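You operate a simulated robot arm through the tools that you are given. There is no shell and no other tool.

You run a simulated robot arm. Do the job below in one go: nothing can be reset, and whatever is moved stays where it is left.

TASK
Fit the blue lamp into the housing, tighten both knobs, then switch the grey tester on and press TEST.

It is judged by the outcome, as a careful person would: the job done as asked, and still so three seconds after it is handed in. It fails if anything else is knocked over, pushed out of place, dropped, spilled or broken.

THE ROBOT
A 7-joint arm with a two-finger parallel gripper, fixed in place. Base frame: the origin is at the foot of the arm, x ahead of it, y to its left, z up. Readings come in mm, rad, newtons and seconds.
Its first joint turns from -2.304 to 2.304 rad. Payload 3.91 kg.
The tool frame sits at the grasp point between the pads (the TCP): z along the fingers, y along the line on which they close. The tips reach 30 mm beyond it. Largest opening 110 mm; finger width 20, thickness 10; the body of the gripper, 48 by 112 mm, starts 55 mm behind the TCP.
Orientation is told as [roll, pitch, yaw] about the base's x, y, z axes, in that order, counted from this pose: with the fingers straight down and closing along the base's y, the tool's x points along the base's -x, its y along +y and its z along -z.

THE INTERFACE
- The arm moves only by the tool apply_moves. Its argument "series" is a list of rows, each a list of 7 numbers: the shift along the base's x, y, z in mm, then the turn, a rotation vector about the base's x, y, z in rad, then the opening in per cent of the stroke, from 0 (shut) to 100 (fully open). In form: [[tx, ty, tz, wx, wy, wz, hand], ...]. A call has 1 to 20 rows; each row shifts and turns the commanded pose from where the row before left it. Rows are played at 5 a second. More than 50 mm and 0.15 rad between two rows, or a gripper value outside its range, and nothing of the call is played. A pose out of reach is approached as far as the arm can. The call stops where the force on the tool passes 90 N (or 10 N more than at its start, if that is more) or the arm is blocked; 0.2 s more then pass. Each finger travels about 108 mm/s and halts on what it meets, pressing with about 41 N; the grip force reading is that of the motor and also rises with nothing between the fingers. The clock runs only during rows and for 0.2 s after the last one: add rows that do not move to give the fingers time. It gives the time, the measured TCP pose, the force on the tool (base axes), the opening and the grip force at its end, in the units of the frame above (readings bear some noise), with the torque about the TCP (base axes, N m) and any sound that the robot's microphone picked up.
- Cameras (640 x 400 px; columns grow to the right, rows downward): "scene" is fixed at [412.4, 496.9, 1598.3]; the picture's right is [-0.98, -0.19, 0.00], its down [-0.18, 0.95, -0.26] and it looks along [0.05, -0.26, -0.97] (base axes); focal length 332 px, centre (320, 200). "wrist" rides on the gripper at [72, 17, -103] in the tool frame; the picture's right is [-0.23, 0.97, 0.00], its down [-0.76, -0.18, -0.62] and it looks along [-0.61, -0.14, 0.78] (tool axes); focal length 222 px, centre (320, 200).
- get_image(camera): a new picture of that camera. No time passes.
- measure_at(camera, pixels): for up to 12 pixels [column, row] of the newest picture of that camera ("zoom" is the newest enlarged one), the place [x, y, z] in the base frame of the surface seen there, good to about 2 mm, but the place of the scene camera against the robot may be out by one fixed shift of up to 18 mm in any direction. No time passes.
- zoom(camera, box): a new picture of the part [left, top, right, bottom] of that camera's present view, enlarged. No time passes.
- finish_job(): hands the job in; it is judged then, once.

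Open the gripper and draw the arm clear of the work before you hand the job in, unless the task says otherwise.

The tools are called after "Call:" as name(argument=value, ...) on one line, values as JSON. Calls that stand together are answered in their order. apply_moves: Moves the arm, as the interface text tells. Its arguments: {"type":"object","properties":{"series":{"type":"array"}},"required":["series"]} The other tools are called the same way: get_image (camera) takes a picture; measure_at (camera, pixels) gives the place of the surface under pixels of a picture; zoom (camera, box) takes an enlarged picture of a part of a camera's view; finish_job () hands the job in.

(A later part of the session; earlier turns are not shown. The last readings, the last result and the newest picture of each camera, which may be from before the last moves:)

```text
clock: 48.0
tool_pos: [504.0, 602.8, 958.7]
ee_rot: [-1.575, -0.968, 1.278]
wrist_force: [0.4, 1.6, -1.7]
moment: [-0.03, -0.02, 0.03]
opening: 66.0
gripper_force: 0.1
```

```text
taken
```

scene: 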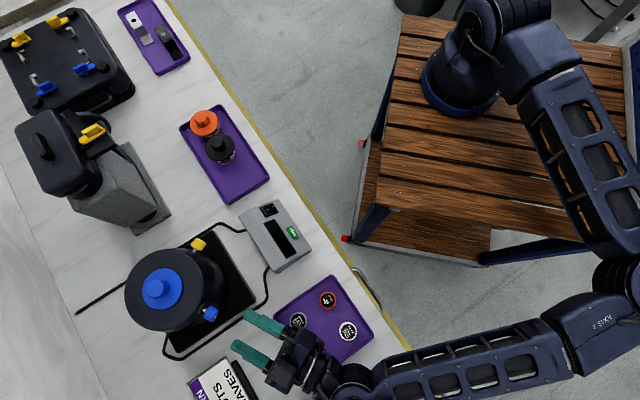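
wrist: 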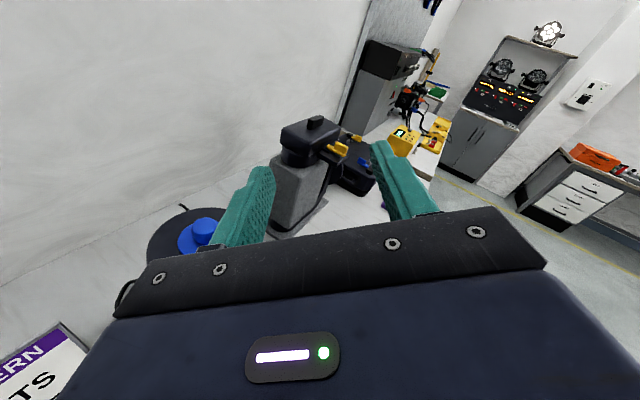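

Smooth so far: roll -34° with the elbow moving gradually. I go further to about -85°.

Call:
apply_moves(series=[[0, 0, 0, -0.1416, 0.0429, 0, 60], [0, 0, 0, -0.1416, 0.0429, 0, 60], [0, 0, 0, -0.1416, 0.0429, 0, 60], [0, 0, 0, 0, 0, 0, 60]])

Call:
get_image(camera="scene")

Call:
apply_moves(series=[[0, 0, 0, -0.1416, 0.0429, 0, 60], [0, 0, 0, -0.1416, 0.0429, 0, 60], [0, 0, 0, -0.1416, 0.0429, 0, 60], [0, 0, 0, 0, 0, 0, 60]])

Call:
get_image(camera="scene")

```text
clock: 49.0
tool_pos: [503.8, 601.8, 959.5]
ee_rot: [-1.573, -0.523, 1.277]
wrist_force: [0.0, 0.4, -0.6]
moment: [0.02, -0.01, -0.01]
opening: 66.2
gripper_force: 0.0
```

```text
taken
```

scene: 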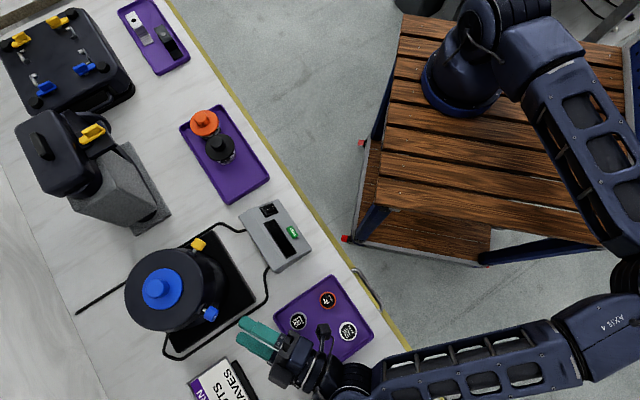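

```text
clock: 50.0
tool_pos: [504.4, 603.1, 959.4]
ee_rot: [-1.572, -0.08, 1.276]
wrist_force: [0.1, 0.7, -0.4]
moment: [0.0, -0.01, 0.0]
opening: 66.0
gripper_force: 0.0
```

```text
taken
```

scene: 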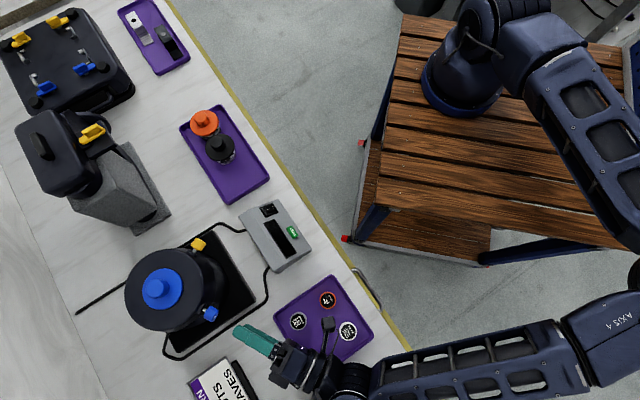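

Roll -85° is reached smoothly in the new elbow posture. Allowing for the ~1 mm offset inferred from the earlier forces, I advance to TCP ≈ (563.4,586.9,961.2) and close.

Call:
apply_moves(series=[[20, -5.4, 0.8, 0, 0, 0, 60], [20, -5.4, 0.7, 0, 0, 0, 60], [12, -3.2, 0.7, 0, 0, 0, 60], [7.3, -2.0, 0, 0, 0, 0, 60], [0, 0, 0, 0, 0, 0, 40], [0, 0, 0, 0, 0, 0, 10], [0, 0, 0, 0, 0, 0, 10], [0, 0, 0, 0, 0, 0, 10]])

Call:
get_image(camera="wrist")

Call:
zoom(camera="wrist", box=[240, 110, 400, 230])

```text
clock: 51.8
tool_pos: [562.6, 588.5, 961.7]
ee_rot: [-1.573, -0.079, 1.276]
wrist_force: [1.7, 0.3, -9.1]
moment: [0.17, 0.51, 0.09]
opening: 22.4
gripper_force: 45.1
```

```text
taken
```

wrist: 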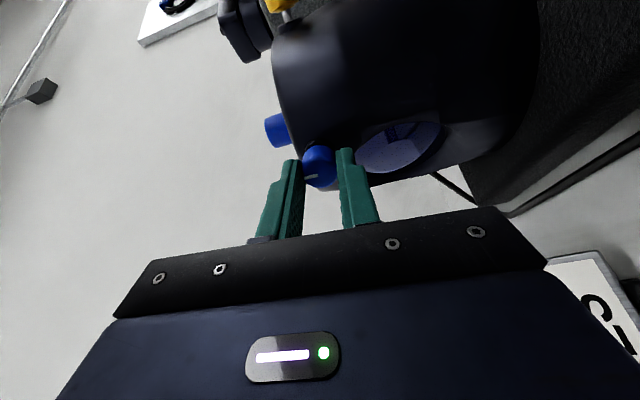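

```text
3.33 times, centred on (320, 170) of wrist
```

zoom: 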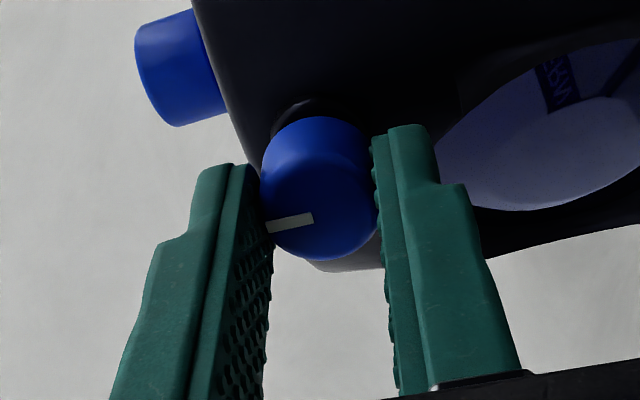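

Gripped again (22.4 mm), z force -9 N. I lower 0.5 mm and turn clockwise in short bursts, checking forces.

Call:
apply_moves(series=[[0, 0, -0.5, 0, 0, 0, 10], [0, 0, 0, 0.115, -0.0348, 0, 10], [0, 0, 0, 0.115, -0.0348, 0, 10], [0, 0, 0, 0.115, -0.0348, 0, 10], [0, 0, 0, 0, 0, 0, 10]])

Call:
apply_moves(series=[[0, 0, 0, 0.115, -0.0348, 0, 10], [0, 0, 0, 0.115, -0.0348, 0, 10], [0, 0, 0, 0.115, -0.0348, 0, 10], [0, 0, 0, 0, 0, 0, 10]])

Call:
zoom(camera="wrist", box=[240, 110, 400, 230])

```text
clock: 53.0
tool_pos: [564.2, 586.9, 961.8]
ee_rot: [-1.574, -0.441, 1.277]
wrist_force: [3.2, 0.4, -2.1]
moment: [0.11, 0.31, 0.22]
opening: 22.2
gripper_force: 45.7
```

```text
clock: 54.0
tool_pos: [563.4, 587.1, 961.2]
ee_rot: [-1.571, -0.803, 1.278]
wrist_force: [8.1, 6.6, -2.3]
moment: [0.03, -0.04, -0.15]
opening: 22.5
gripper_force: 45.1
```

```text
3.33 times, centred on (320, 170) of wrist
```

zoom: 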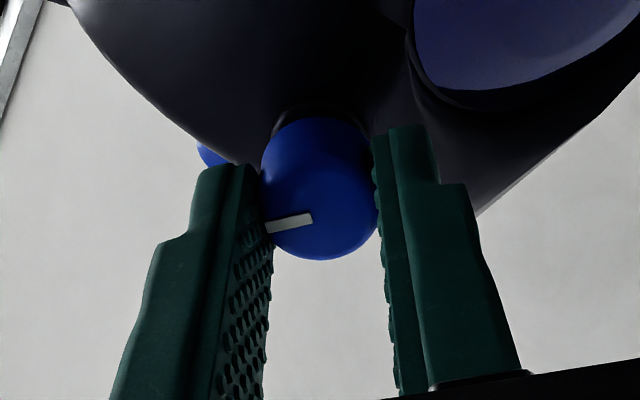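

Smooth; a few newtons of side and inward pull. I correct by (+0.4,+0.4) and keep turning.

Call:
apply_moves(series=[[0.4, 0.4, 0, 0.115, -0.0348, 0, 10], [0.1, 0.1, 0, 0.115, -0.0348, 0, 10], [0.1, 0.1, 0, 0.115, -0.0348, 0, 10], [0, 0, 0, 0, 0, 0, 10]])

Call:
apply_moves(series=[[0.1, 0, 0, 0.115, -0.0348, 0, 10], [0.1, 0, 0, 0.115, -0.0348, 0, 10], [0.1, 0, 0, 0.115, -0.0348, 0, 10], [0, 0, 0, 0, 0, 0, 10]])

Call:
zoom(camera="wrist", box=[240, 110, 400, 230])

Call:
get_image(camera="scene")

```text
clock: 55.0
tool_pos: [562.4, 586.6, 961.0]
ee_rot: [-1.575, -1.163, 1.281]
wrist_force: [-0.8, -3.6, 1.9]
moment: [-0.07, -0.26, -0.37]
opening: 22.1
gripper_force: 44.9
```

```text
clock: 56.0
tool_pos: [566.2, 587.3, 961.0]
ee_rot: [-1.58, -1.525, 1.284]
wrist_force: [-1.6, -6.6, 2.6]
moment: [-0.1, -0.27, -0.56]
opening: 22.3
gripper_force: 45.2
```

```text
3.33 times, centred on (320, 170) of wrist
```

zoom: 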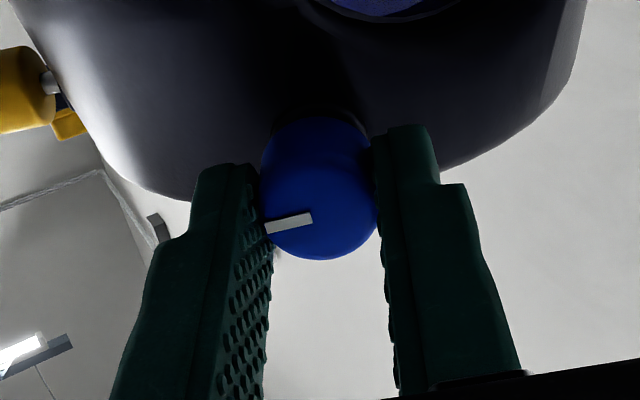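

```text
taken
```

scene: 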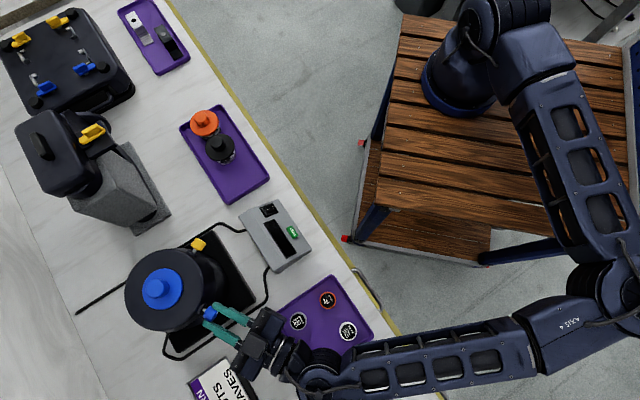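

Turned ~83° so far with no resistance; the elbow moves gradually. I correct by -0.35 mm sideways and continue.

Call:
apply_moves(series=[[-0.1, -0.4, 0, 0.115, -0.0348, 0, 10], [0.1, -0.1, 0, 0.115, -0.0348, 0, 10], [0.1, -0.1, 0, 0.115, -0.0348, 0, 10], [0, 0, 0, 0, 0, 0, 10]])

Call:
zoom(camera="wrist", box=[240, 110, 400, 230])

```text
clock: 57.0
tool_pos: [566.4, 587.0, 962.0]
ee_rot: [1.571, -1.259, -1.866]
wrist_force: [-0.8, -6.2, 1.0]
moment: [-0.02, -0.03, -0.49]
opening: 22.4
gripper_force: 44.9
```

```text
3.33 times, centred on (320, 170) of wrist
```

zoom: 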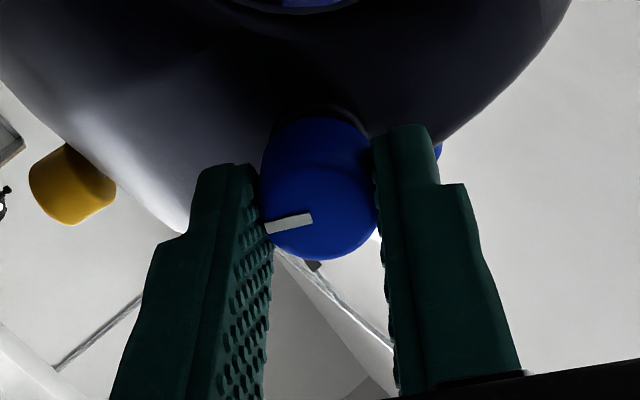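

Total 103°, still easy. I continue past the earlier trouble zone with short bursts.

Call:
apply_moves(series=[[0, -0.4, 0, 0.115, -0.0348, 0, 10], [0.1, 0, 0, 0.115, -0.0348, 0, 10], [0, 0, 0, 0, 0, 0, 10]])

Call:
apply_moves(series=[[0.1, 0, 0, 0.115, -0.0348, 0, 10], [0.1, 0, 0, 0.115, -0.0348, 0, 10], [0, 0, 0, 0, 0, 0, 10]])

Call:
zoom(camera="wrist", box=[240, 110, 400, 230])

```text
clock: 57.8
tool_pos: [565.0, 585.9, 961.9]
ee_rot: [1.57, -1.019, -1.862]
wrist_force: [1.3, -0.3, 1.7]
moment: [0.07, 0.19, -0.21]
opening: 22.4
gripper_force: 45.0
```

```text
clock: 58.5
tool_pos: [563.4, 585.4, 961.1]
ee_rot: [1.569, -0.777, -1.863]
wrist_force: [0.4, -0.2, 1.8]
moment: [0.06, 0.13, -0.29]
opening: 22.4
gripper_force: 45.2
```

```text
3.33 times, centred on (320, 170) of wrist
```

zoom: 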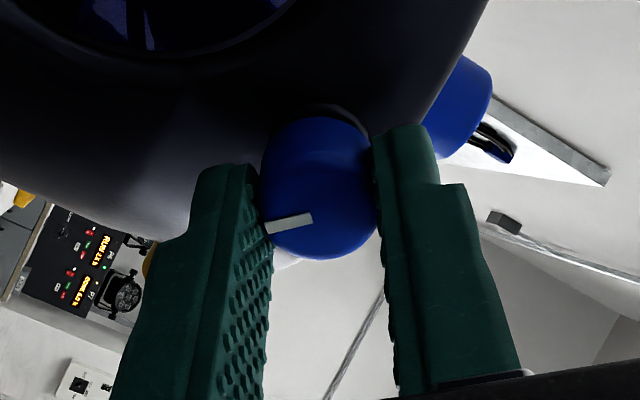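

Total ≈131°, forces near zero. I continue to about roll +75°.

Call:
apply_moves(series=[[0.1, 0, 0, 0.115, -0.0348, 0, 10], [0.1, 0, 0, 0.115, -0.0348, 0, 10], [0, 0, 0, 0, 0, 0, 10]])

Call:
apply_moves(series=[[0.1, 0, 0, 0.115, -0.0348, 0, 10], [0.1, 0, 0, 0.115, -0.0348, 0, 10], [0, 0, 0, 0, 0, 0, 10]])

Call:
zoom(camera="wrist", box=[240, 110, 400, 230])

Call:
get_image(camera="scene")

```text
clock: 59.4
tool_pos: [565.8, 586.4, 960.3]
ee_rot: [1.569, -0.537, -1.866]
wrist_force: [-5.9, -5.0, -2.6]
moment: [-0.07, -0.23, 0.0]
opening: 22.6
gripper_force: 45.3
```

```text
clock: 60.1
tool_pos: [564.5, 586.0, 960.6]
ee_rot: [1.569, -0.297, -1.864]
wrist_force: [-2.8, -5.7, -4.5]
moment: [-0.07, -0.19, -0.05]
opening: 22.4
gripper_force: 45.0
```

```text
3.33 times, centred on (320, 170) of wrist
```

zoom: 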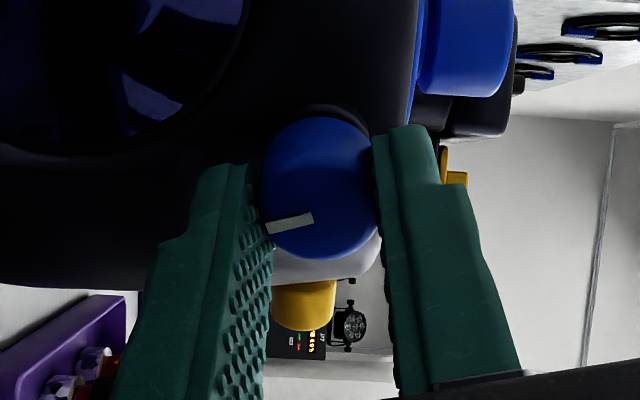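

```text
taken
```

scene: 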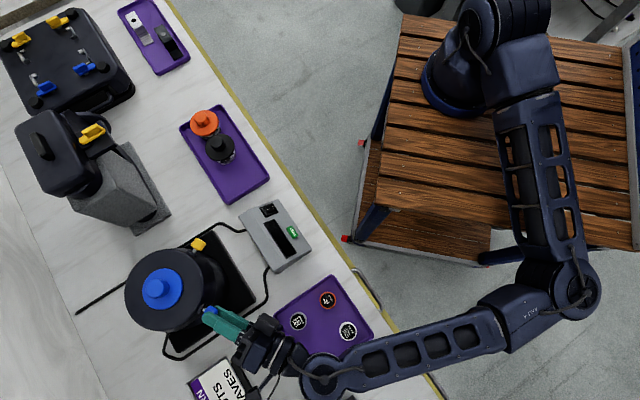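

Total ≈158° turned, still no tight stop. I release here, back off, and check whether the knob stays where I left it.

Call:
apply_moves(series=[[0, 0, 0, 0, 0, 0, 30], [0, 0, 0, 0, 0, 0, 60], [0, 0, 0, 0, 0, 0, 60], [-14, 4.3, 0, 0, 0, 0, 60], [-19, 5.8, 0, 0, 0, 0, 60], [0, 0, 0, 0, 0, 0, 60]])

Call:
get_image(camera="wrist")

Call:
zoom(camera="wrist", box=[260, 90, 380, 180])

```text
clock: 61.5
tool_pos: [532.9, 596.1, 961.1]
ee_rot: [1.569, -0.297, -1.864]
wrist_force: [0.0, -0.1, 0.3]
moment: [-0.03, 0.05, -0.02]
opening: 66.0
gripper_force: 0.0
```

```text
taken
```

wrist: 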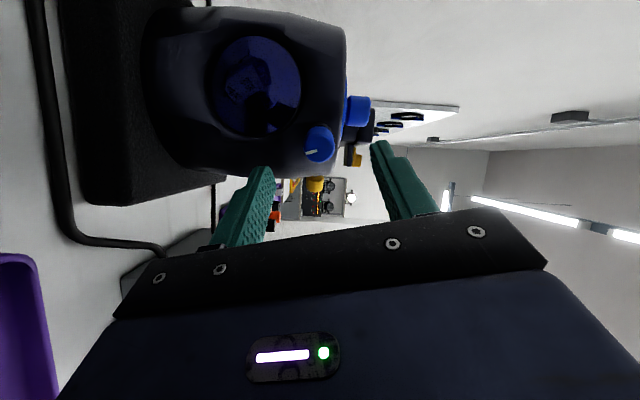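

```text
4.44 times, centred on (320, 135) of wrist
```

zoom: 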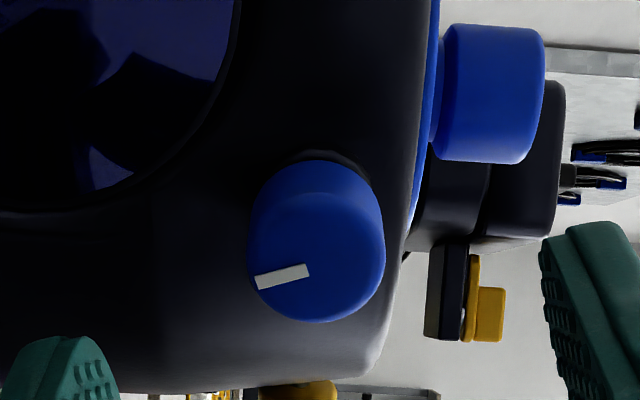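

The knob stayed put (mark now pointing down, image-left at zoom 283,277), so turning works. I roll the tool back to -85° in the free space for another bite.

Call:
apply_moves(series=[[-9.6, 2.9, 0, -0.139, 0.0422, 0, 60], [0, 0, 0, -0.139, 0.0422, 0, 60], [0, 0, 0, -0.139, 0.0422, 0, 60], [0, 0, 0, -0.139, 0.0422, 0, 60], [0, 0, 0, -0.139, 0.0422, 0, 60], [0, 0, 0, -0.139, 0.0422, 0, 60], [0, 0, 0, -0.139, 0.0422, 0, 60], [0, 0, 0, -0.139, 0.0422, 0, 60], [0, 0, 0, -0.139, 0.0422, 0, 60], [0, 0, 0, -0.139, 0.0422, 0, 60]])

Call:
apply_moves(series=[[0, 0, 0, -0.139, 0.0422, 0, 60], [0, 0, 0, -0.139, 0.0422, 0, 60], [0, 0, 0, -0.139, 0.0422, 0, 60], [0, 0, 0, -0.139, 0.0422, 0, 60], [0, 0, 0, -0.139, 0.0422, 0, 60], [0, 0, 0, -0.139, 0.0422, 0, 60], [0, 0, 0, -0.139, 0.0422, 0, 60], [0, 0, 0, -0.139, 0.0422, 0, 60], [0, 0, 0, -0.139, 0.0422, 0, 60], [0, 0, 0, 0, 0, 0, 60]])

Call:
get_image(camera="wrist")

Call:
zoom(camera="wrist", box=[260, 90, 380, 180])

Call:
get_image(camera="scene")

```text
clock: 63.8
tool_pos: [523.0, 598.4, 961.2]
ee_rot: [-1.568, -1.389, 1.269]
wrist_force: [-0.3, 0.2, -0.4]
moment: [0.02, 0.03, -0.01]
opening: 65.9
gripper_force: 0.1
```

```text
clock: 66.0
tool_pos: [522.8, 600.4, 959.9]
ee_rot: [-1.573, -0.082, 1.273]
wrist_force: [0.7, -0.6, -0.3]
moment: [-0.02, -0.02, 0.01]
opening: 65.8
gripper_force: 0.1
```

```text
taken
```

wrist: 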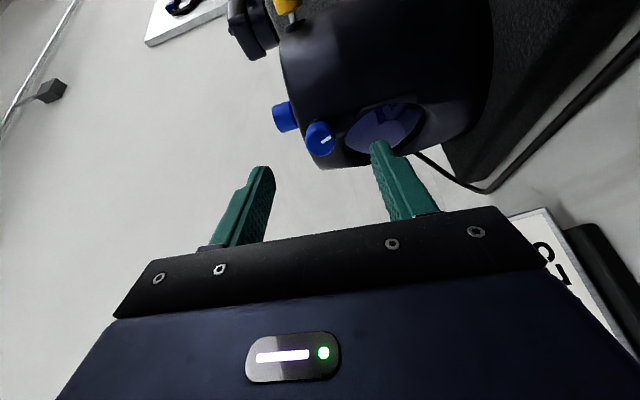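

```text
4.44 times, centred on (320, 135) of wrist
```

zoom: 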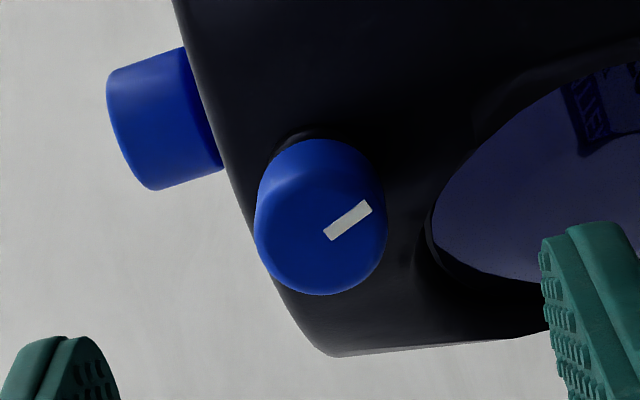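

```text
taken
```

scene: 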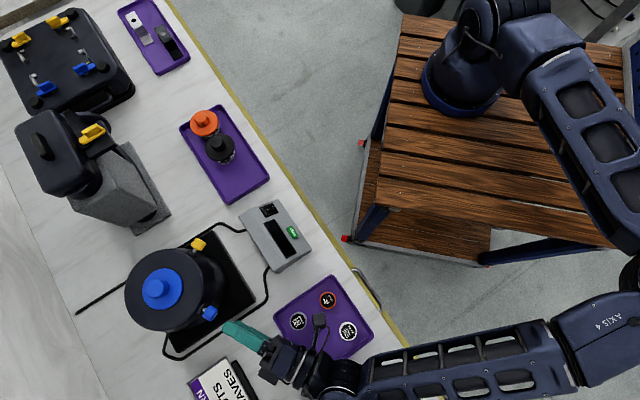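

The mark is visible at (345,220) in the zoom. I advance by exactly the amount I retreated and grip again.

Call:
apply_moves(series=[[19.6, -5.9, 0, 0, 0, 0, 60], [14, -4.3, 0, 0, 0, 0, 60], [9.5, -2.8, 0, 0, 0, 0, 60], [0, 0, 0, 0, 0, 0, 40], [0, 0, 0, 0, 0, 0, 10], [0, 0, 0, 0, 0, 0, 10], [0, 0, 0, 0, 0, 0, 10]])

Call:
get_image(camera="wrist")

Call:
zoom(camera="wrist", box=[240, 110, 400, 230])

```text
clock: 67.5
tool_pos: [564.7, 585.6, 960.9]
ee_rot: [-1.573, -0.084, 1.274]
wrist_force: [0.6, -0.4, -1.4]
moment: [0.09, 0.36, 0.06]
opening: 22.4
gripper_force: 45.0
```

```text
taken
```

wrist: 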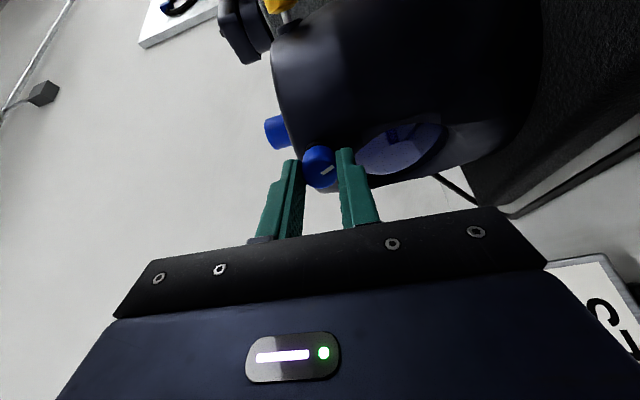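

```text
3.33 times, centred on (320, 170) of wrist
```

zoom: 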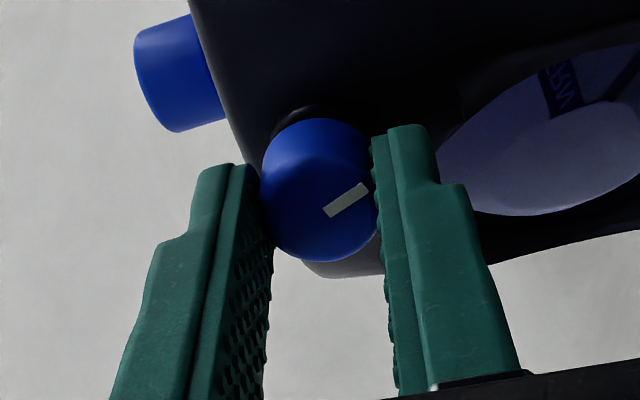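

Good clean grip (force near zero). I turn clockwise again in short bursts.

Call:
apply_moves(series=[[0.1, 0, 0, 0.115, -0.0348, 0, 10], [0.1, 0, 0, 0.115, -0.0348, 0, 10], [0.1, 0, 0, 0.115, -0.0348, 0, 10], [0.1, 0, 0, 0.115, -0.0348, 0, 10], [0, 0, 0, 0, 0, 0, 10]])

Call:
apply_moves(series=[[0.1, 0, 0, 0.115, -0.0348, 0, 10], [0.1, 0, 0, 0.115, -0.0348, 0, 10], [0.1, 0, 0, 0.115, -0.0348, 0, 10], [0.1, 0, 0, 0.115, -0.0348, 0, 10], [0, 0, 0, 0, 0, 0, 10]])

Call:
zoom(camera="wrist", box=[240, 110, 400, 230])

```text
clock: 68.8
tool_pos: [566.0, 585.9, 959.7]
ee_rot: [-1.569, -0.566, 1.275]
wrist_force: [-1.8, -4.0, -4.7]
moment: [-0.04, -0.16, -0.27]
opening: 22.3
gripper_force: 44.8
```

```text
clock: 70.0
tool_pos: [566.2, 585.8, 961.6]
ee_rot: [-1.567, -1.047, 1.27]
wrist_force: [0.2, -5.2, -4.4]
moment: [-0.15, -0.26, -0.32]
opening: 22.4
gripper_force: 45.1
```

```text
3.33 times, centred on (320, 170) of wrist
```

zoom: 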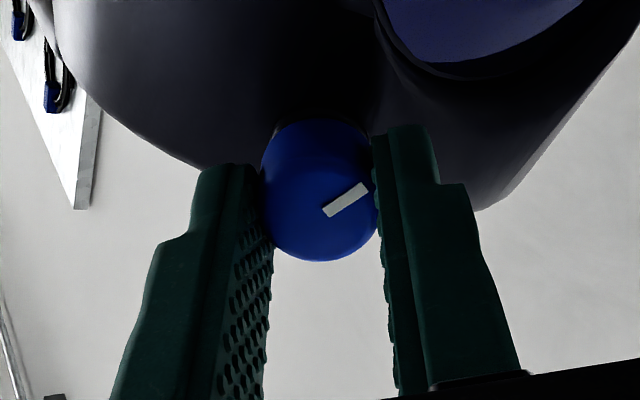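

Total ≈213°. Still free; I continue with small side corrections.

Call:
apply_moves(series=[[0, -0.3, -0.2, 0.115, -0.0348, 0, 10], [0.1, 0, 0, 0.115, -0.0348, 0, 10], [0.1, 0, 0, 0.115, -0.0348, 0, 10], [0.1, 0, 0, 0.115, -0.0348, 0, 10], [0, 0, 0, 0, 0, 0, 10]])

Call:
apply_moves(series=[[0.1, 0, 0, 0.115, -0.0348, 0, 10], [0.1, 0, 0, 0.115, -0.0348, 0, 10], [0.1, 0, 0, 0.115, -0.0348, 0, 10], [0.1, 0, 0, 0.115, -0.0348, 0, 10], [0, 0, 0, 0, 0, 0, 10]])

Call:
zoom(camera="wrist", box=[240, 110, 400, 230])

```text
clock: 71.2
tool_pos: [566.8, 586.3, 961.6]
ee_rot: [-1.498, -1.527, 1.202]
wrist_force: [6.7, 1.2, 3.5]
moment: [0.01, -0.08, -0.26]
opening: 22.1
gripper_force: 45.2
```

```text
clock: 72.3
tool_pos: [567.7, 586.1, 961.5]
ee_rot: [1.563, -1.134, -1.856]
wrist_force: [1.4, -1.7, 8.2]
moment: [-0.06, -0.14, -0.42]
opening: 22.2
gripper_force: 44.8
```

```text
3.33 times, centred on (320, 170) of wrist
```

zoom: 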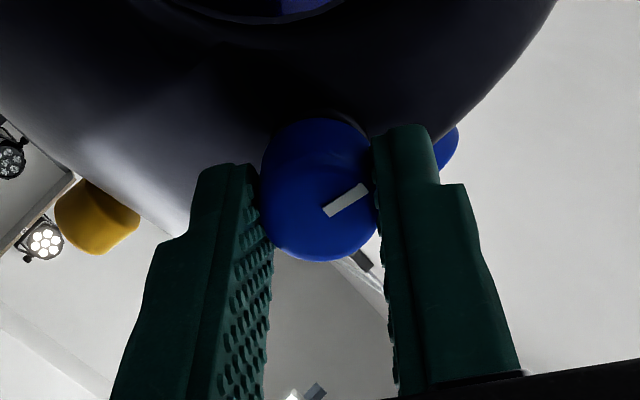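

Total ≈268° with no torque yet. I continue.

Call:
apply_moves(series=[[0.1, -0.1, 0.4, 0.115, -0.0348, 0, 10], [0.1, 0, 0, 0.115, -0.0348, 0, 10], [0.1, 0, 0, 0.115, -0.0348, 0, 10], [0, 0, 0, 0, 0, 0, 10]])

Call:
apply_moves(series=[[0.1, 0, 0, 0.115, -0.0348, 0, 10], [0.1, 0, 0, 0.115, -0.0348, 0, 10], [0.1, 0, 0, 0.115, -0.0348, 0, 10], [0, 0, 0, 0, 0, 0, 10]])

Call:
zoom(camera="wrist", box=[240, 110, 400, 230])

```text
clock: 73.3
tool_pos: [567.9, 585.7, 960.8]
ee_rot: [1.566, -0.773, -1.861]
wrist_force: [-3.5, -7.1, 5.6]
moment: [0.03, 0.14, -0.46]
opening: 22.3
gripper_force: 45.1
```

```text
clock: 74.3
tool_pos: [567.5, 585.2, 961.3]
ee_rot: [1.567, -0.412, -1.862]
wrist_force: [-8.8, -17.3, -5.2]
moment: [-0.08, -0.24, -0.43]
opening: 22.2
gripper_force: 45.0
```

```text
3.33 times, centred on (320, 170) of wrist
```

zoom: 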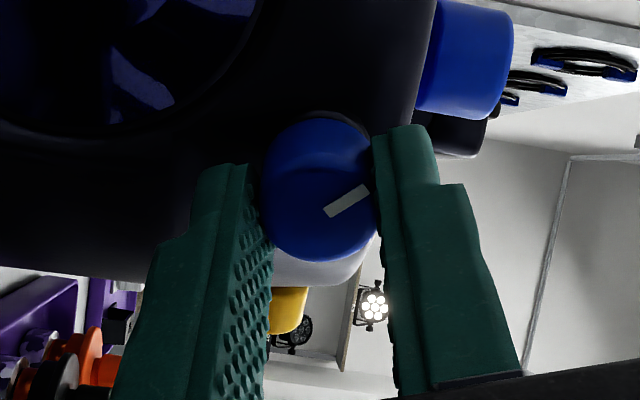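

Total ≈309°. I release, back off, and look at how far the screw has gone in.

Call:
apply_moves(series=[[-0.2, -0.8, -0.2, 0, 0, 0, 10], [0, 0, 0, 0, 0, 0, 30], [0, 0, 0, 0, 0, 0, 60], [0, 0, 0, 0, 0, 0, 60], [-14, 4.3, 0, 0, 0, 0, 60], [-19, 5.8, 0, 0, 0, 0, 60], [-9.6, 2.9, 0, 0, 0, 0, 60], [0, 0, 0, -0.139, 0.0422, 0, 60], [0, 0, 0, -0.139, 0.0422, 0, 60], [0, 0, 0, -0.139, 0.0422, 0, 60], [0, 0, 0, -0.139, 0.0422, 0, 60], [0, 0, 0, -0.139, 0.0422, 0, 60], [0, 0, 0, -0.139, 0.0422, 0, 60], [0, 0, 0, -0.139, 0.0422, 0, 60], [0, 0, 0, -0.139, 0.0422, 0, 60], [0, 0, 0, -0.139, 0.0422, 0, 60]])

Call:
apply_moves(series=[[0, 0, 0, -0.139, 0.0422, 0, 60], [0, 0, 0, -0.139, 0.0422, 0, 60], [0, 0, 0, -0.139, 0.0422, 0, 60], [0, 0, 0, -0.139, 0.0422, 0, 60], [0, 0, 0, -0.139, 0.0422, 0, 60], [0, 0, 0, -0.139, 0.0422, 0, 60], [0, 0, 0, -0.139, 0.0422, 0, 60], [0, 0, 0, -0.139, 0.0422, 0, 60], [0, 0, 0, -0.139, 0.0422, 0, 60], [0, 0, 0, 0, 0, 0, 60]])

Call:
get_image(camera="wrist")

Call:
zoom(camera="wrist", box=[260, 90, 380, 180])

Call:
zoom(camera="scene", box=[120, 225, 240, 345])

```text
clock: 77.8
tool_pos: [525.0, 598.0, 961.0]
ee_rot: [-1.537, -1.42, 1.239]
wrist_force: [-0.1, -0.7, 0.4]
moment: [-0.01, 0.01, -0.01]
opening: 65.9
gripper_force: 0.1
```

```text
clock: 80.0
tool_pos: [526.0, 597.7, 961.0]
ee_rot: [-1.572, -0.114, 1.271]
wrist_force: [-0.3, -0.4, 0.7]
moment: [0.01, 0.03, -0.02]
opening: 66.1
gripper_force: 0.0
```

```text
taken
```

wrist: 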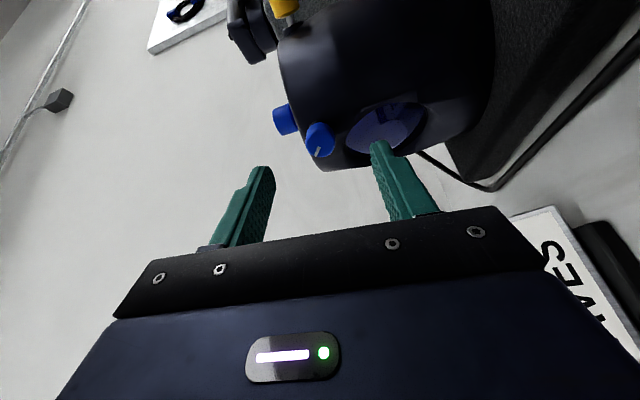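

```text
4.44 times, centred on (320, 135) of wrist
```

zoom: 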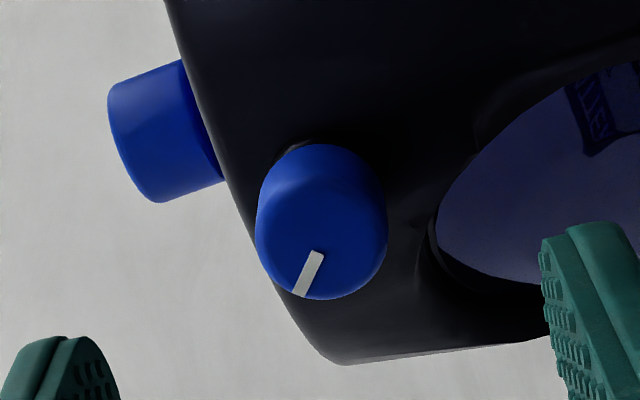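

```text
3.33 times, centred on (180, 285) of scene
```

zoom: 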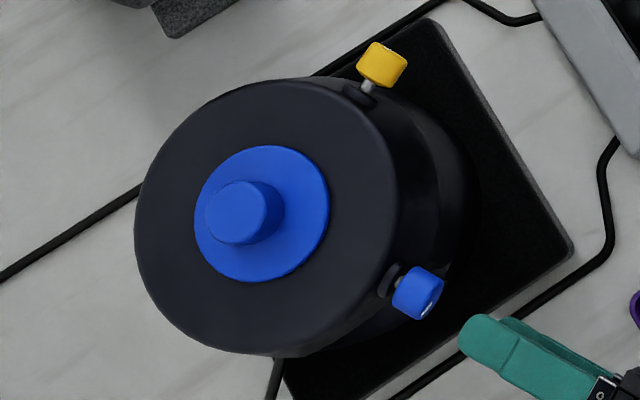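

The blue knob has moved closer to its collar than the yellow one. I measure its present face position, then take another bite.

Call:
measure_at(camera="wrist", pixels=[[320, 142], [317, 142], [323, 142], [320, 138], [320, 147], [312, 142], [328, 142]])

Call:
apply_moves(series=[[19.6, -5.9, 0, 0, 0, 0, 60], [14, -4.3, 0, 0, 0, 0, 60], [9.5, -2.5, 0, 0, 0, 0, 60], [0, 0, 0, 0, 0, 0, 40], [0, 0, 0, 0, 0, 0, 10], [0, 0, 0, 0, 0, 0, 10], [0, 0, 0, 0, 0, 0, 10]])

Call:
get_image(camera="wrist")

Call:
zoom(camera="wrist", box=[240, 110, 400, 230])

```text
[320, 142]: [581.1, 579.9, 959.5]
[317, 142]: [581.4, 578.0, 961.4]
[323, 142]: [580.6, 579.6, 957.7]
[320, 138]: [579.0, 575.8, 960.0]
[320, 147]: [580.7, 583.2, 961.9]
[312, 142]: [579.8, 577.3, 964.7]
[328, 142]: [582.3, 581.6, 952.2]
```

```text
clock: 81.5
tool_pos: [567.6, 584.8, 961.0]
ee_rot: [-1.57, -0.113, 1.271]
wrist_force: [1.9, 0.5, -8.0]
moment: [-0.03, -0.13, 0.18]
opening: 22.2
gripper_force: 45.5
```

```text
taken
```

wrist: 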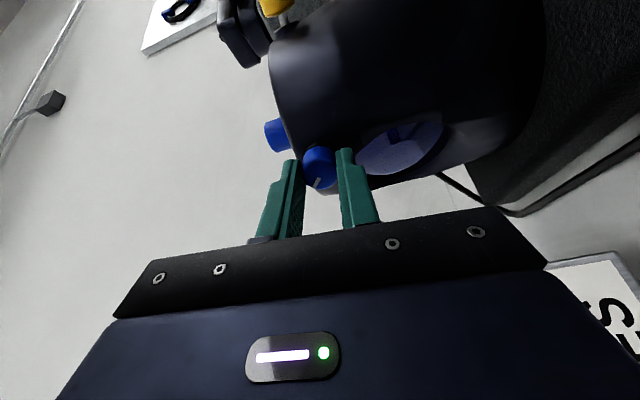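

```text
3.33 times, centred on (320, 170) of wrist
```

zoom: 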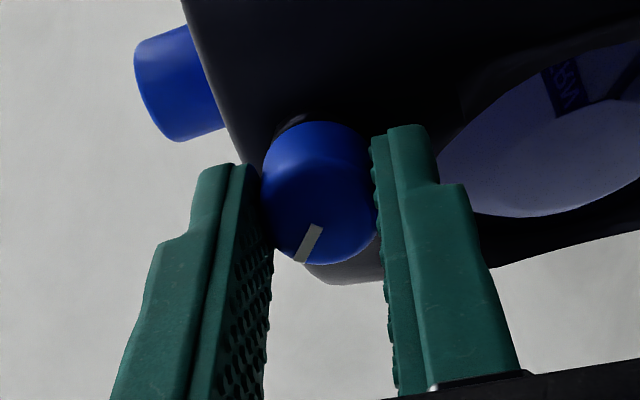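

The face is now at x≈581, ~3.5 mm further in after 0.86 turn. I continue with the third bite.

Call:
apply_moves(series=[[0.1, 0, -0.4, 0.115, -0.0348, 0, 10], [0.1, 0, 0, 0.115, -0.0348, 0, 10], [0.1, 0, 0, 0.115, -0.0348, 0, 10], [0.1, 0, 0, 0.115, -0.0348, 0, 10], [0, 0, 0, 0, 0, 0, 10]])

Call:
apply_moves(series=[[0.1, 0, 0, 0.115, -0.0348, 0, 10], [0.1, 0, 0, 0.115, -0.0348, 0, 10], [0.1, 0, 0, 0.115, -0.0348, 0, 10], [0.1, 0, 0, 0.115, -0.0348, 0, 10], [0, 0, 0, 0, 0, 0, 10]])

Call:
zoom(camera="wrist", box=[240, 110, 400, 230])

```text
clock: 82.8
tool_pos: [568.3, 584.6, 962.4]
ee_rot: [-1.565, -0.597, 1.27]
wrist_force: [-3.4, -4.4, -1.9]
moment: [-0.05, -0.17, -0.39]
opening: 22.3
gripper_force: 44.9
```

```text
clock: 84.0
tool_pos: [569.2, 585.3, 963.1]
ee_rot: [-1.561, -1.076, 1.265]
wrist_force: [0.0, 0.2, 4.7]
moment: [-0.26, -0.29, -0.3]
opening: 22.1
gripper_force: 45.1
```

```text
3.33 times, centred on (320, 170) of wrist
```

zoom: 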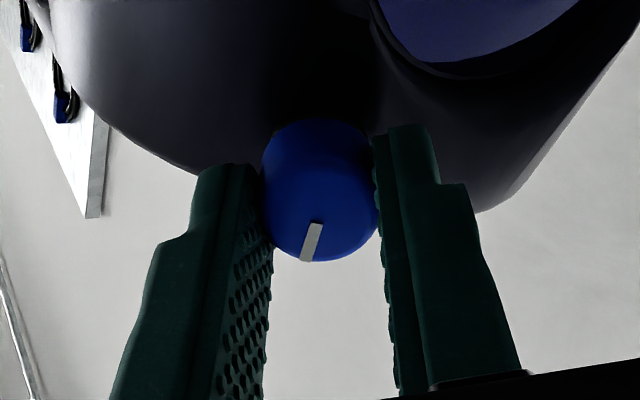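

Resistance appears now (about -0.17 N·m about the axis; the mark slipped slightly in the fingers), right at one full turn with the mark up again. I turn a bit more to see whether it is at its stop.

Call:
apply_moves(series=[[0, 0, 0, 0.0957, -0.029, 0, 10], [0, 0, 0, 0, 0, 0, 10]])

Call:
zoom(camera="wrist", box=[240, 110, 400, 230])

Call:
apply_moves(series=[[0, 0, 0, 0.0957, -0.029, 0, 10], [0, 0, 0, 0, 0, 0, 10]])

Call:
zoom(camera="wrist", box=[240, 110, 400, 230])

```text
clock: 84.5
tool_pos: [568.9, 583.8, 961.0]
ee_rot: [-1.554, -1.177, 1.26]
wrist_force: [-5.3, -2.8, 4.6]
moment: [-0.17, -0.27, -0.44]
opening: 22.3
gripper_force: 45.0
```

```text
3.33 times, centred on (320, 170) of wrist
```

zoom: 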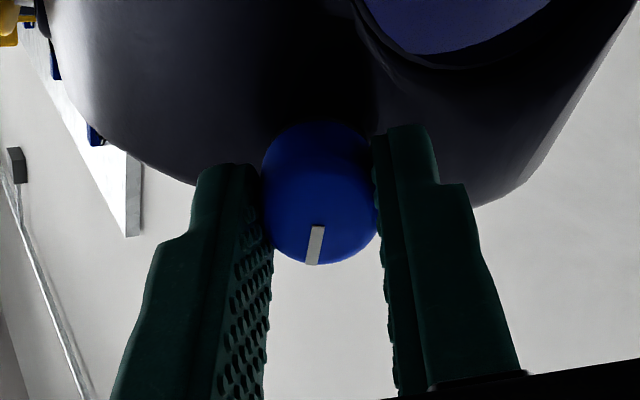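

```text
clock: 85.2
tool_pos: [569.0, 585.3, 961.0]
ee_rot: [-1.552, -1.275, 1.256]
wrist_force: [-6.4, -4.2, 2.3]
moment: [-0.27, -0.42, -0.07]
opening: 22.3
gripper_force: 45.2
```

```text
3.33 times, centred on (320, 170) of wrist
```

zoom: 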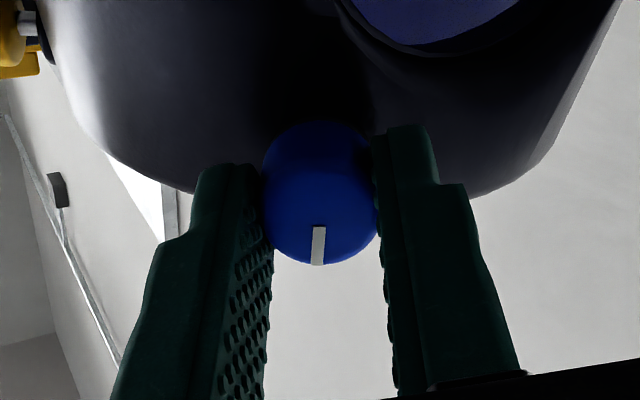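

The knob no longer turns: the mark stays upright while the fingers slip around it, so the blue knob is tight after one full turn. I release and back off.

Call:
apply_moves(series=[[0, 0, 0, 0, 0, 0, 30], [0, 0, 0, 0, 0, 0, 60], [0, 0, 0, 0, 0, 0, 60], [-14, 4.3, 0, 0, 0, 0, 60], [-19, 5.8, 0, 0, 0, 0, 60], [-25, 7.6, 0, 0, 0, 0, 60], [-25, 7.6, 0, 0, 0, 0, 60], [0, 0, 0, 0, 0, 0, 60]])

Call:
get_image(camera="wrist")

Call:
get_image(camera="scene")

Call:
zoom(camera="scene", box=[120, 225, 240, 345])

```text
clock: 87.0
tool_pos: [484.5, 611.1, 960.2]
ee_rot: [-1.549, -1.275, 1.253]
wrist_force: [-0.4, 0.2, 0.3]
moment: [-0.01, 0.01, -0.02]
opening: 65.8
gripper_force: 0.0
```

```text
taken
```

wrist: 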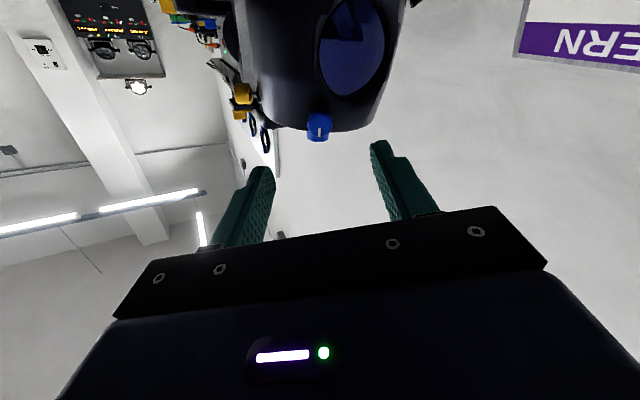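

```text
taken
```

scene: 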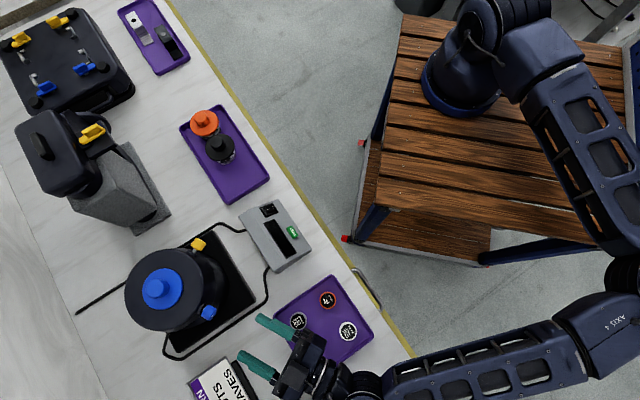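

```text
3.33 times, centred on (180, 285) of scene
```

zoom: 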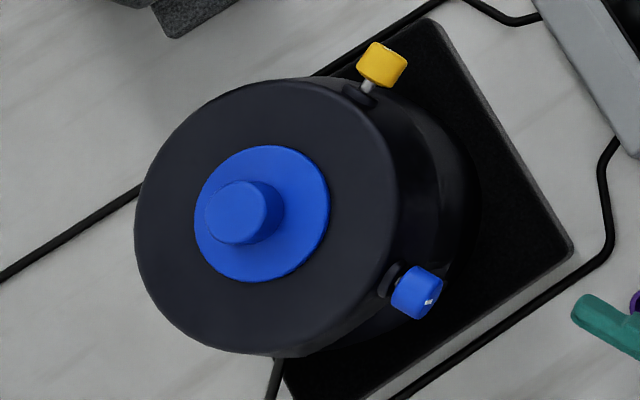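

Blue is done: its mark is up and the shaft gap has closed. Now for the yellow knob: I raise the horizontal tool clear and swing it around (yaw +87°) so it faces the yellow knob from its outside, at a safe height.

Call:
apply_moves(series=[[0, 0, 45, 0, 0, 0, 60], [0, 0, 48, 0, 0, 0, 60], [0, 0, 47, 0, 0, 0, 60], [12, -20.6, 0, 0, 0, 0.138, 60], [12, -20.6, 0, 0, 0, 0.138, 60], [12, -20.6, 0, 0, 0, 0.138, 60], [12, -20.6, 0, 0, 0, 0.138, 60], [0, 0, 0, 0, 0, 0, 60]])

Call:
get_image(camera="scene")

```text
clock: 88.8
tool_pos: [533.9, 529.0, 1100.8]
ee_rot: [-1.551, -1.275, 1.809]
wrist_force: [0.0, 0.2, -0.8]
moment: [0.0, 0.03, 0.0]
opening: 66.0
gripper_force: 0.1
```

```text
taken
```

scene: 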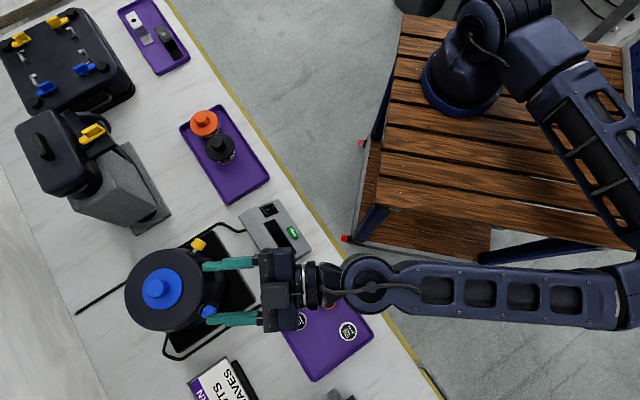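

The swing is smooth and well clear. I continue to face the yellow knob.

Call:
apply_moves(series=[[12, -20.6, 0, 0, 0, 0.138, 60], [12, -20.6, 0, 0, 0, 0.138, 60], [12, -20.6, 0, 0, 0, 0.138, 60], [12, -20.6, 0, 0, 0, 0.138, 60], [0, 0, 0, 0, 0, 0, 60]])

Call:
get_image(camera="scene")

Call:
apply_moves(series=[[12, -20.6, 0, 0, 0, 0.138, 60], [12, -20.6, 0, 0, 0, 0.138, 60], [11, -21, 0, 0, 0, 0.138, 60], [0, 0, 0, 0, 0, 0, 60]])

Call:
get_image(camera="scene")

```text
clock: 90.0
tool_pos: [581.8, 444.8, 1100.7]
ee_rot: [-1.551, -1.275, 2.362]
wrist_force: [-1.4, -0.4, 0.1]
moment: [-0.02, 0.01, 0.01]
opening: 66.1
gripper_force: 0.1
```

```text
taken
```

scene: 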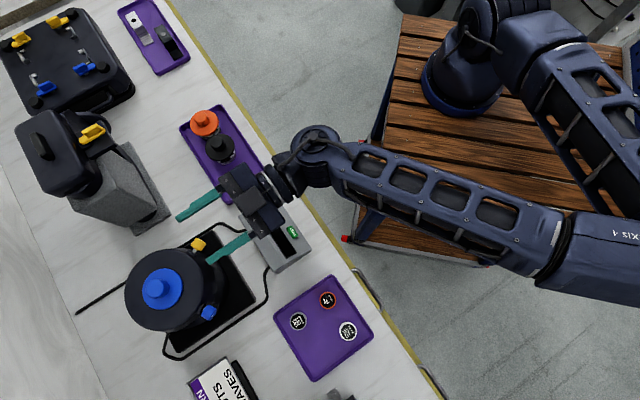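

```text
clock: 91.0
tool_pos: [614.9, 384.6, 1100.4]
ee_rot: [-1.55, -1.274, 2.777]
wrist_force: [-0.3, 0.3, -0.8]
moment: [0.02, 0.01, 0.0]
opening: 66.4
gripper_force: 0.1
```

```text
taken
```

scene: 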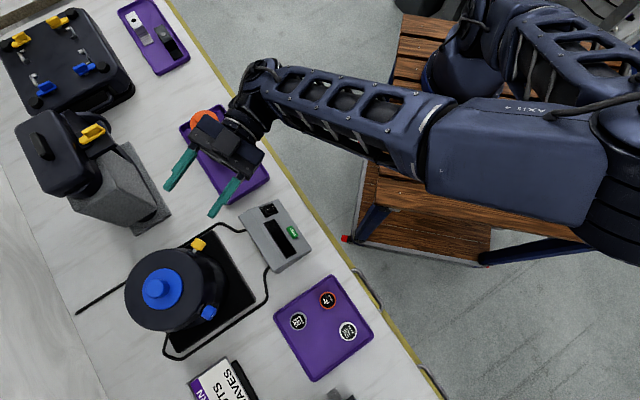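

The tool now points along azimuth 70° toward the yellow knob line. Before lowering I check the heights of the forearm and wrist over the tray and tester.

Call:
measure_at(camera="scene", pixels=[[260, 70], [250, 110], [300, 95], [340, 105], [400, 120], [470, 150], [600, 170], [245, 145], [209, 122], [235, 205], [275, 215], [305, 240]])

Call:
get_image(camera="wrist")

```text
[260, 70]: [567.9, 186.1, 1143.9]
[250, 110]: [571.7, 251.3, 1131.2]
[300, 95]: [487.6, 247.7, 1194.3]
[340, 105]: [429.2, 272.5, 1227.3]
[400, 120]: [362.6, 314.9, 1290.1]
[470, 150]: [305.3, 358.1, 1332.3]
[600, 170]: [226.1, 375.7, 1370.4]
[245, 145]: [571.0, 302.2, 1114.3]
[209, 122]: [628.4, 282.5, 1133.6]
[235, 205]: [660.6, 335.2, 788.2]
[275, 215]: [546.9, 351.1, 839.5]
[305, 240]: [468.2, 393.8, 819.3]
```

```text
taken
```

wrist: 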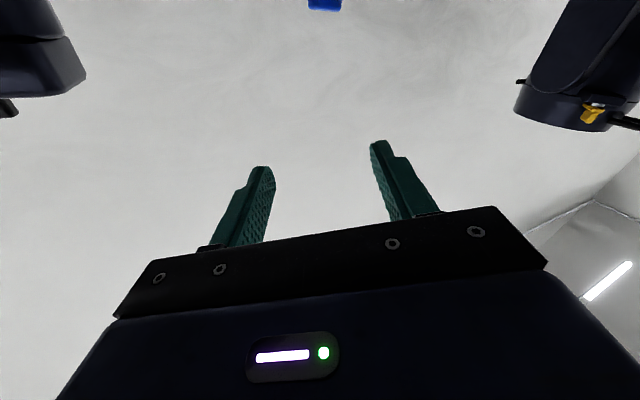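

Heights are fine (forearm rises from the wrist). I lower to the knob height in two stages.

Call:
apply_moves(series=[[0, 0, -35, 0, 0, 0, 60], [0, 0, -35, 0, 0, 0, 60], [0, 0, 0, 0, 0, 0, 60]])

Call:
apply_moves(series=[[0, 0, -35, 0, 0, 0, 60], [0, 0, -34, 0, 0, 0, 60], [0, 0, 0, 0, 0, 0, 60]])

Call:
get_image(camera="wrist")

Call:
get_image(camera="scene")

```text
clock: 91.8
tool_pos: [615.8, 383.8, 1029.3]
ee_rot: [-1.551, -1.273, 2.773]
wrist_force: [0.6, -1.1, -0.2]
moment: [0.03, 0.02, -0.03]
opening: 66.2
gripper_force: 0.0
```

```text
clock: 92.5
tool_pos: [617.1, 385.4, 960.3]
ee_rot: [-1.55, -1.275, 2.774]
wrist_force: [-0.1, 0.1, 0.5]
moment: [0.01, -0.01, 0.01]
opening: 65.8
gripper_force: 0.0
```

```text
taken
```

wrist: 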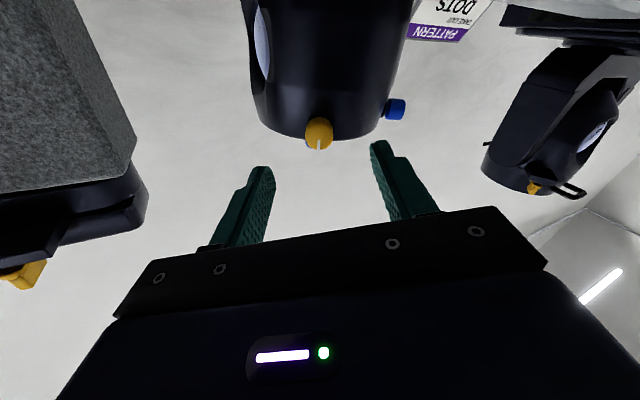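

```text
taken
```

scene: 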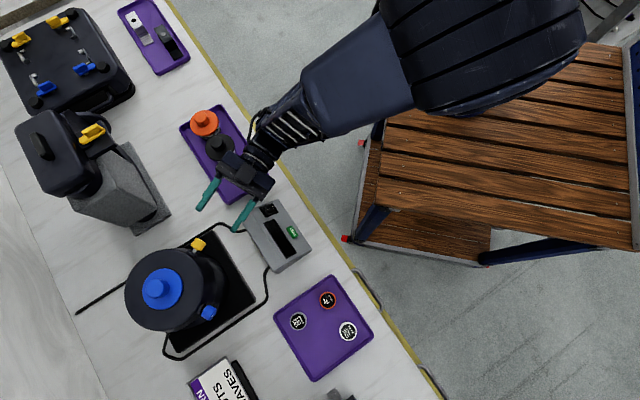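

The yellow knob is in view at (318,133), mark pointing up. I zoom and measure its face centre.

Call:
zoom(camera="wrist", box=[280, 100, 360, 160])

Call:
measure_at(camera="zoom", pixels=[[308, 230], [260, 230], [355, 230], [308, 180], [308, 290], [308, 260], [300, 140]])

```text
6.67 times, centred on (320, 130) of wrist
```

zoom: 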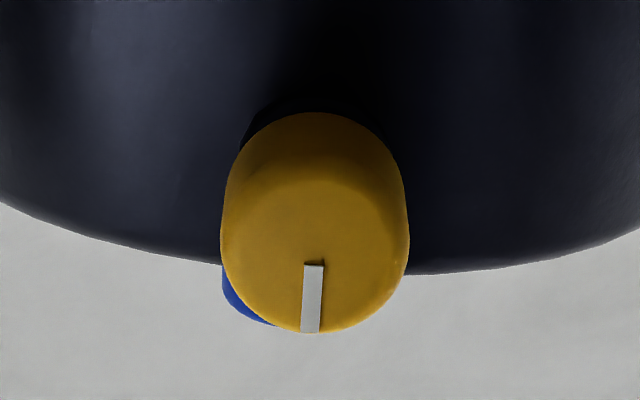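

```text
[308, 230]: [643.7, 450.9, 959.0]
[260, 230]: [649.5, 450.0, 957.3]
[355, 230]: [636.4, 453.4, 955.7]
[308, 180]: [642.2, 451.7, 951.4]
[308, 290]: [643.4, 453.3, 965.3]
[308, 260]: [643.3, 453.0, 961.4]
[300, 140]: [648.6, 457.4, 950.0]
```

Face centre ≈ (643,452,960.5), inward axis ≈ (0.309,0.951). I align to that axis line and roll back in stages toward -80°, checking that the arm stays accurate.

Call:
apply_moves(series=[[5.2, 0, 0, 0, 0, 0.03, 60], [0, 0, 0, -0.0448, -0.1379, 0, 60], [0, 0, 0, -0.0448, -0.1379, 0, 60], [0, 0, 0, -0.0448, -0.1379, 0, 60], [0, 0, 0, -0.0448, -0.1379, 0, 60], [0, 0, 0, 0, 0, 0, 60]])

Call:
get_image(camera="scene")

Call:
get_image(camera="wrist")

```text
clock: 94.0
tool_pos: [622.4, 383.7, 961.1]
ee_rot: [-1.567, -0.694, 2.82]
wrist_force: [-0.7, 0.4, 0.4]
moment: [-0.01, 0.01, -0.01]
opening: 65.9
gripper_force: 0.0
```

```text
taken
```

scene: 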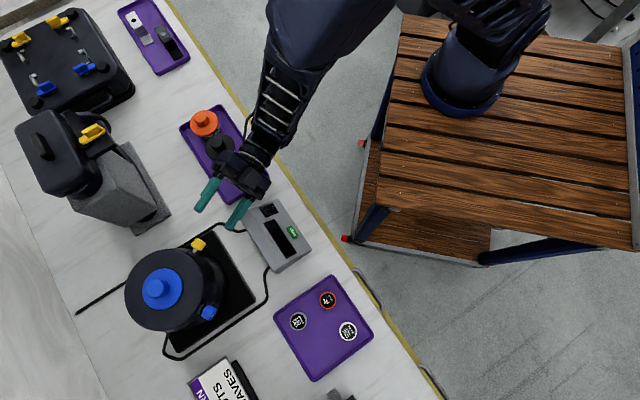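

```text
taken
```

wrist: 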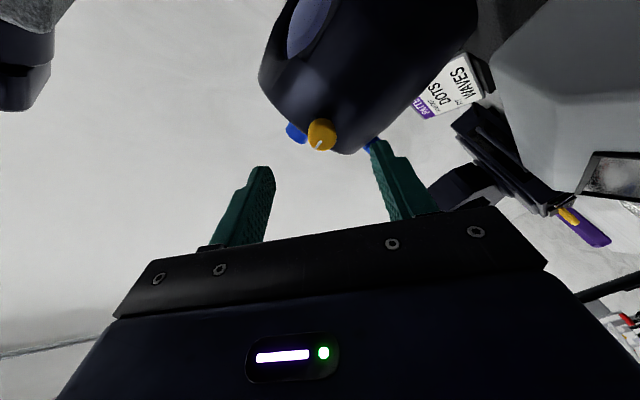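

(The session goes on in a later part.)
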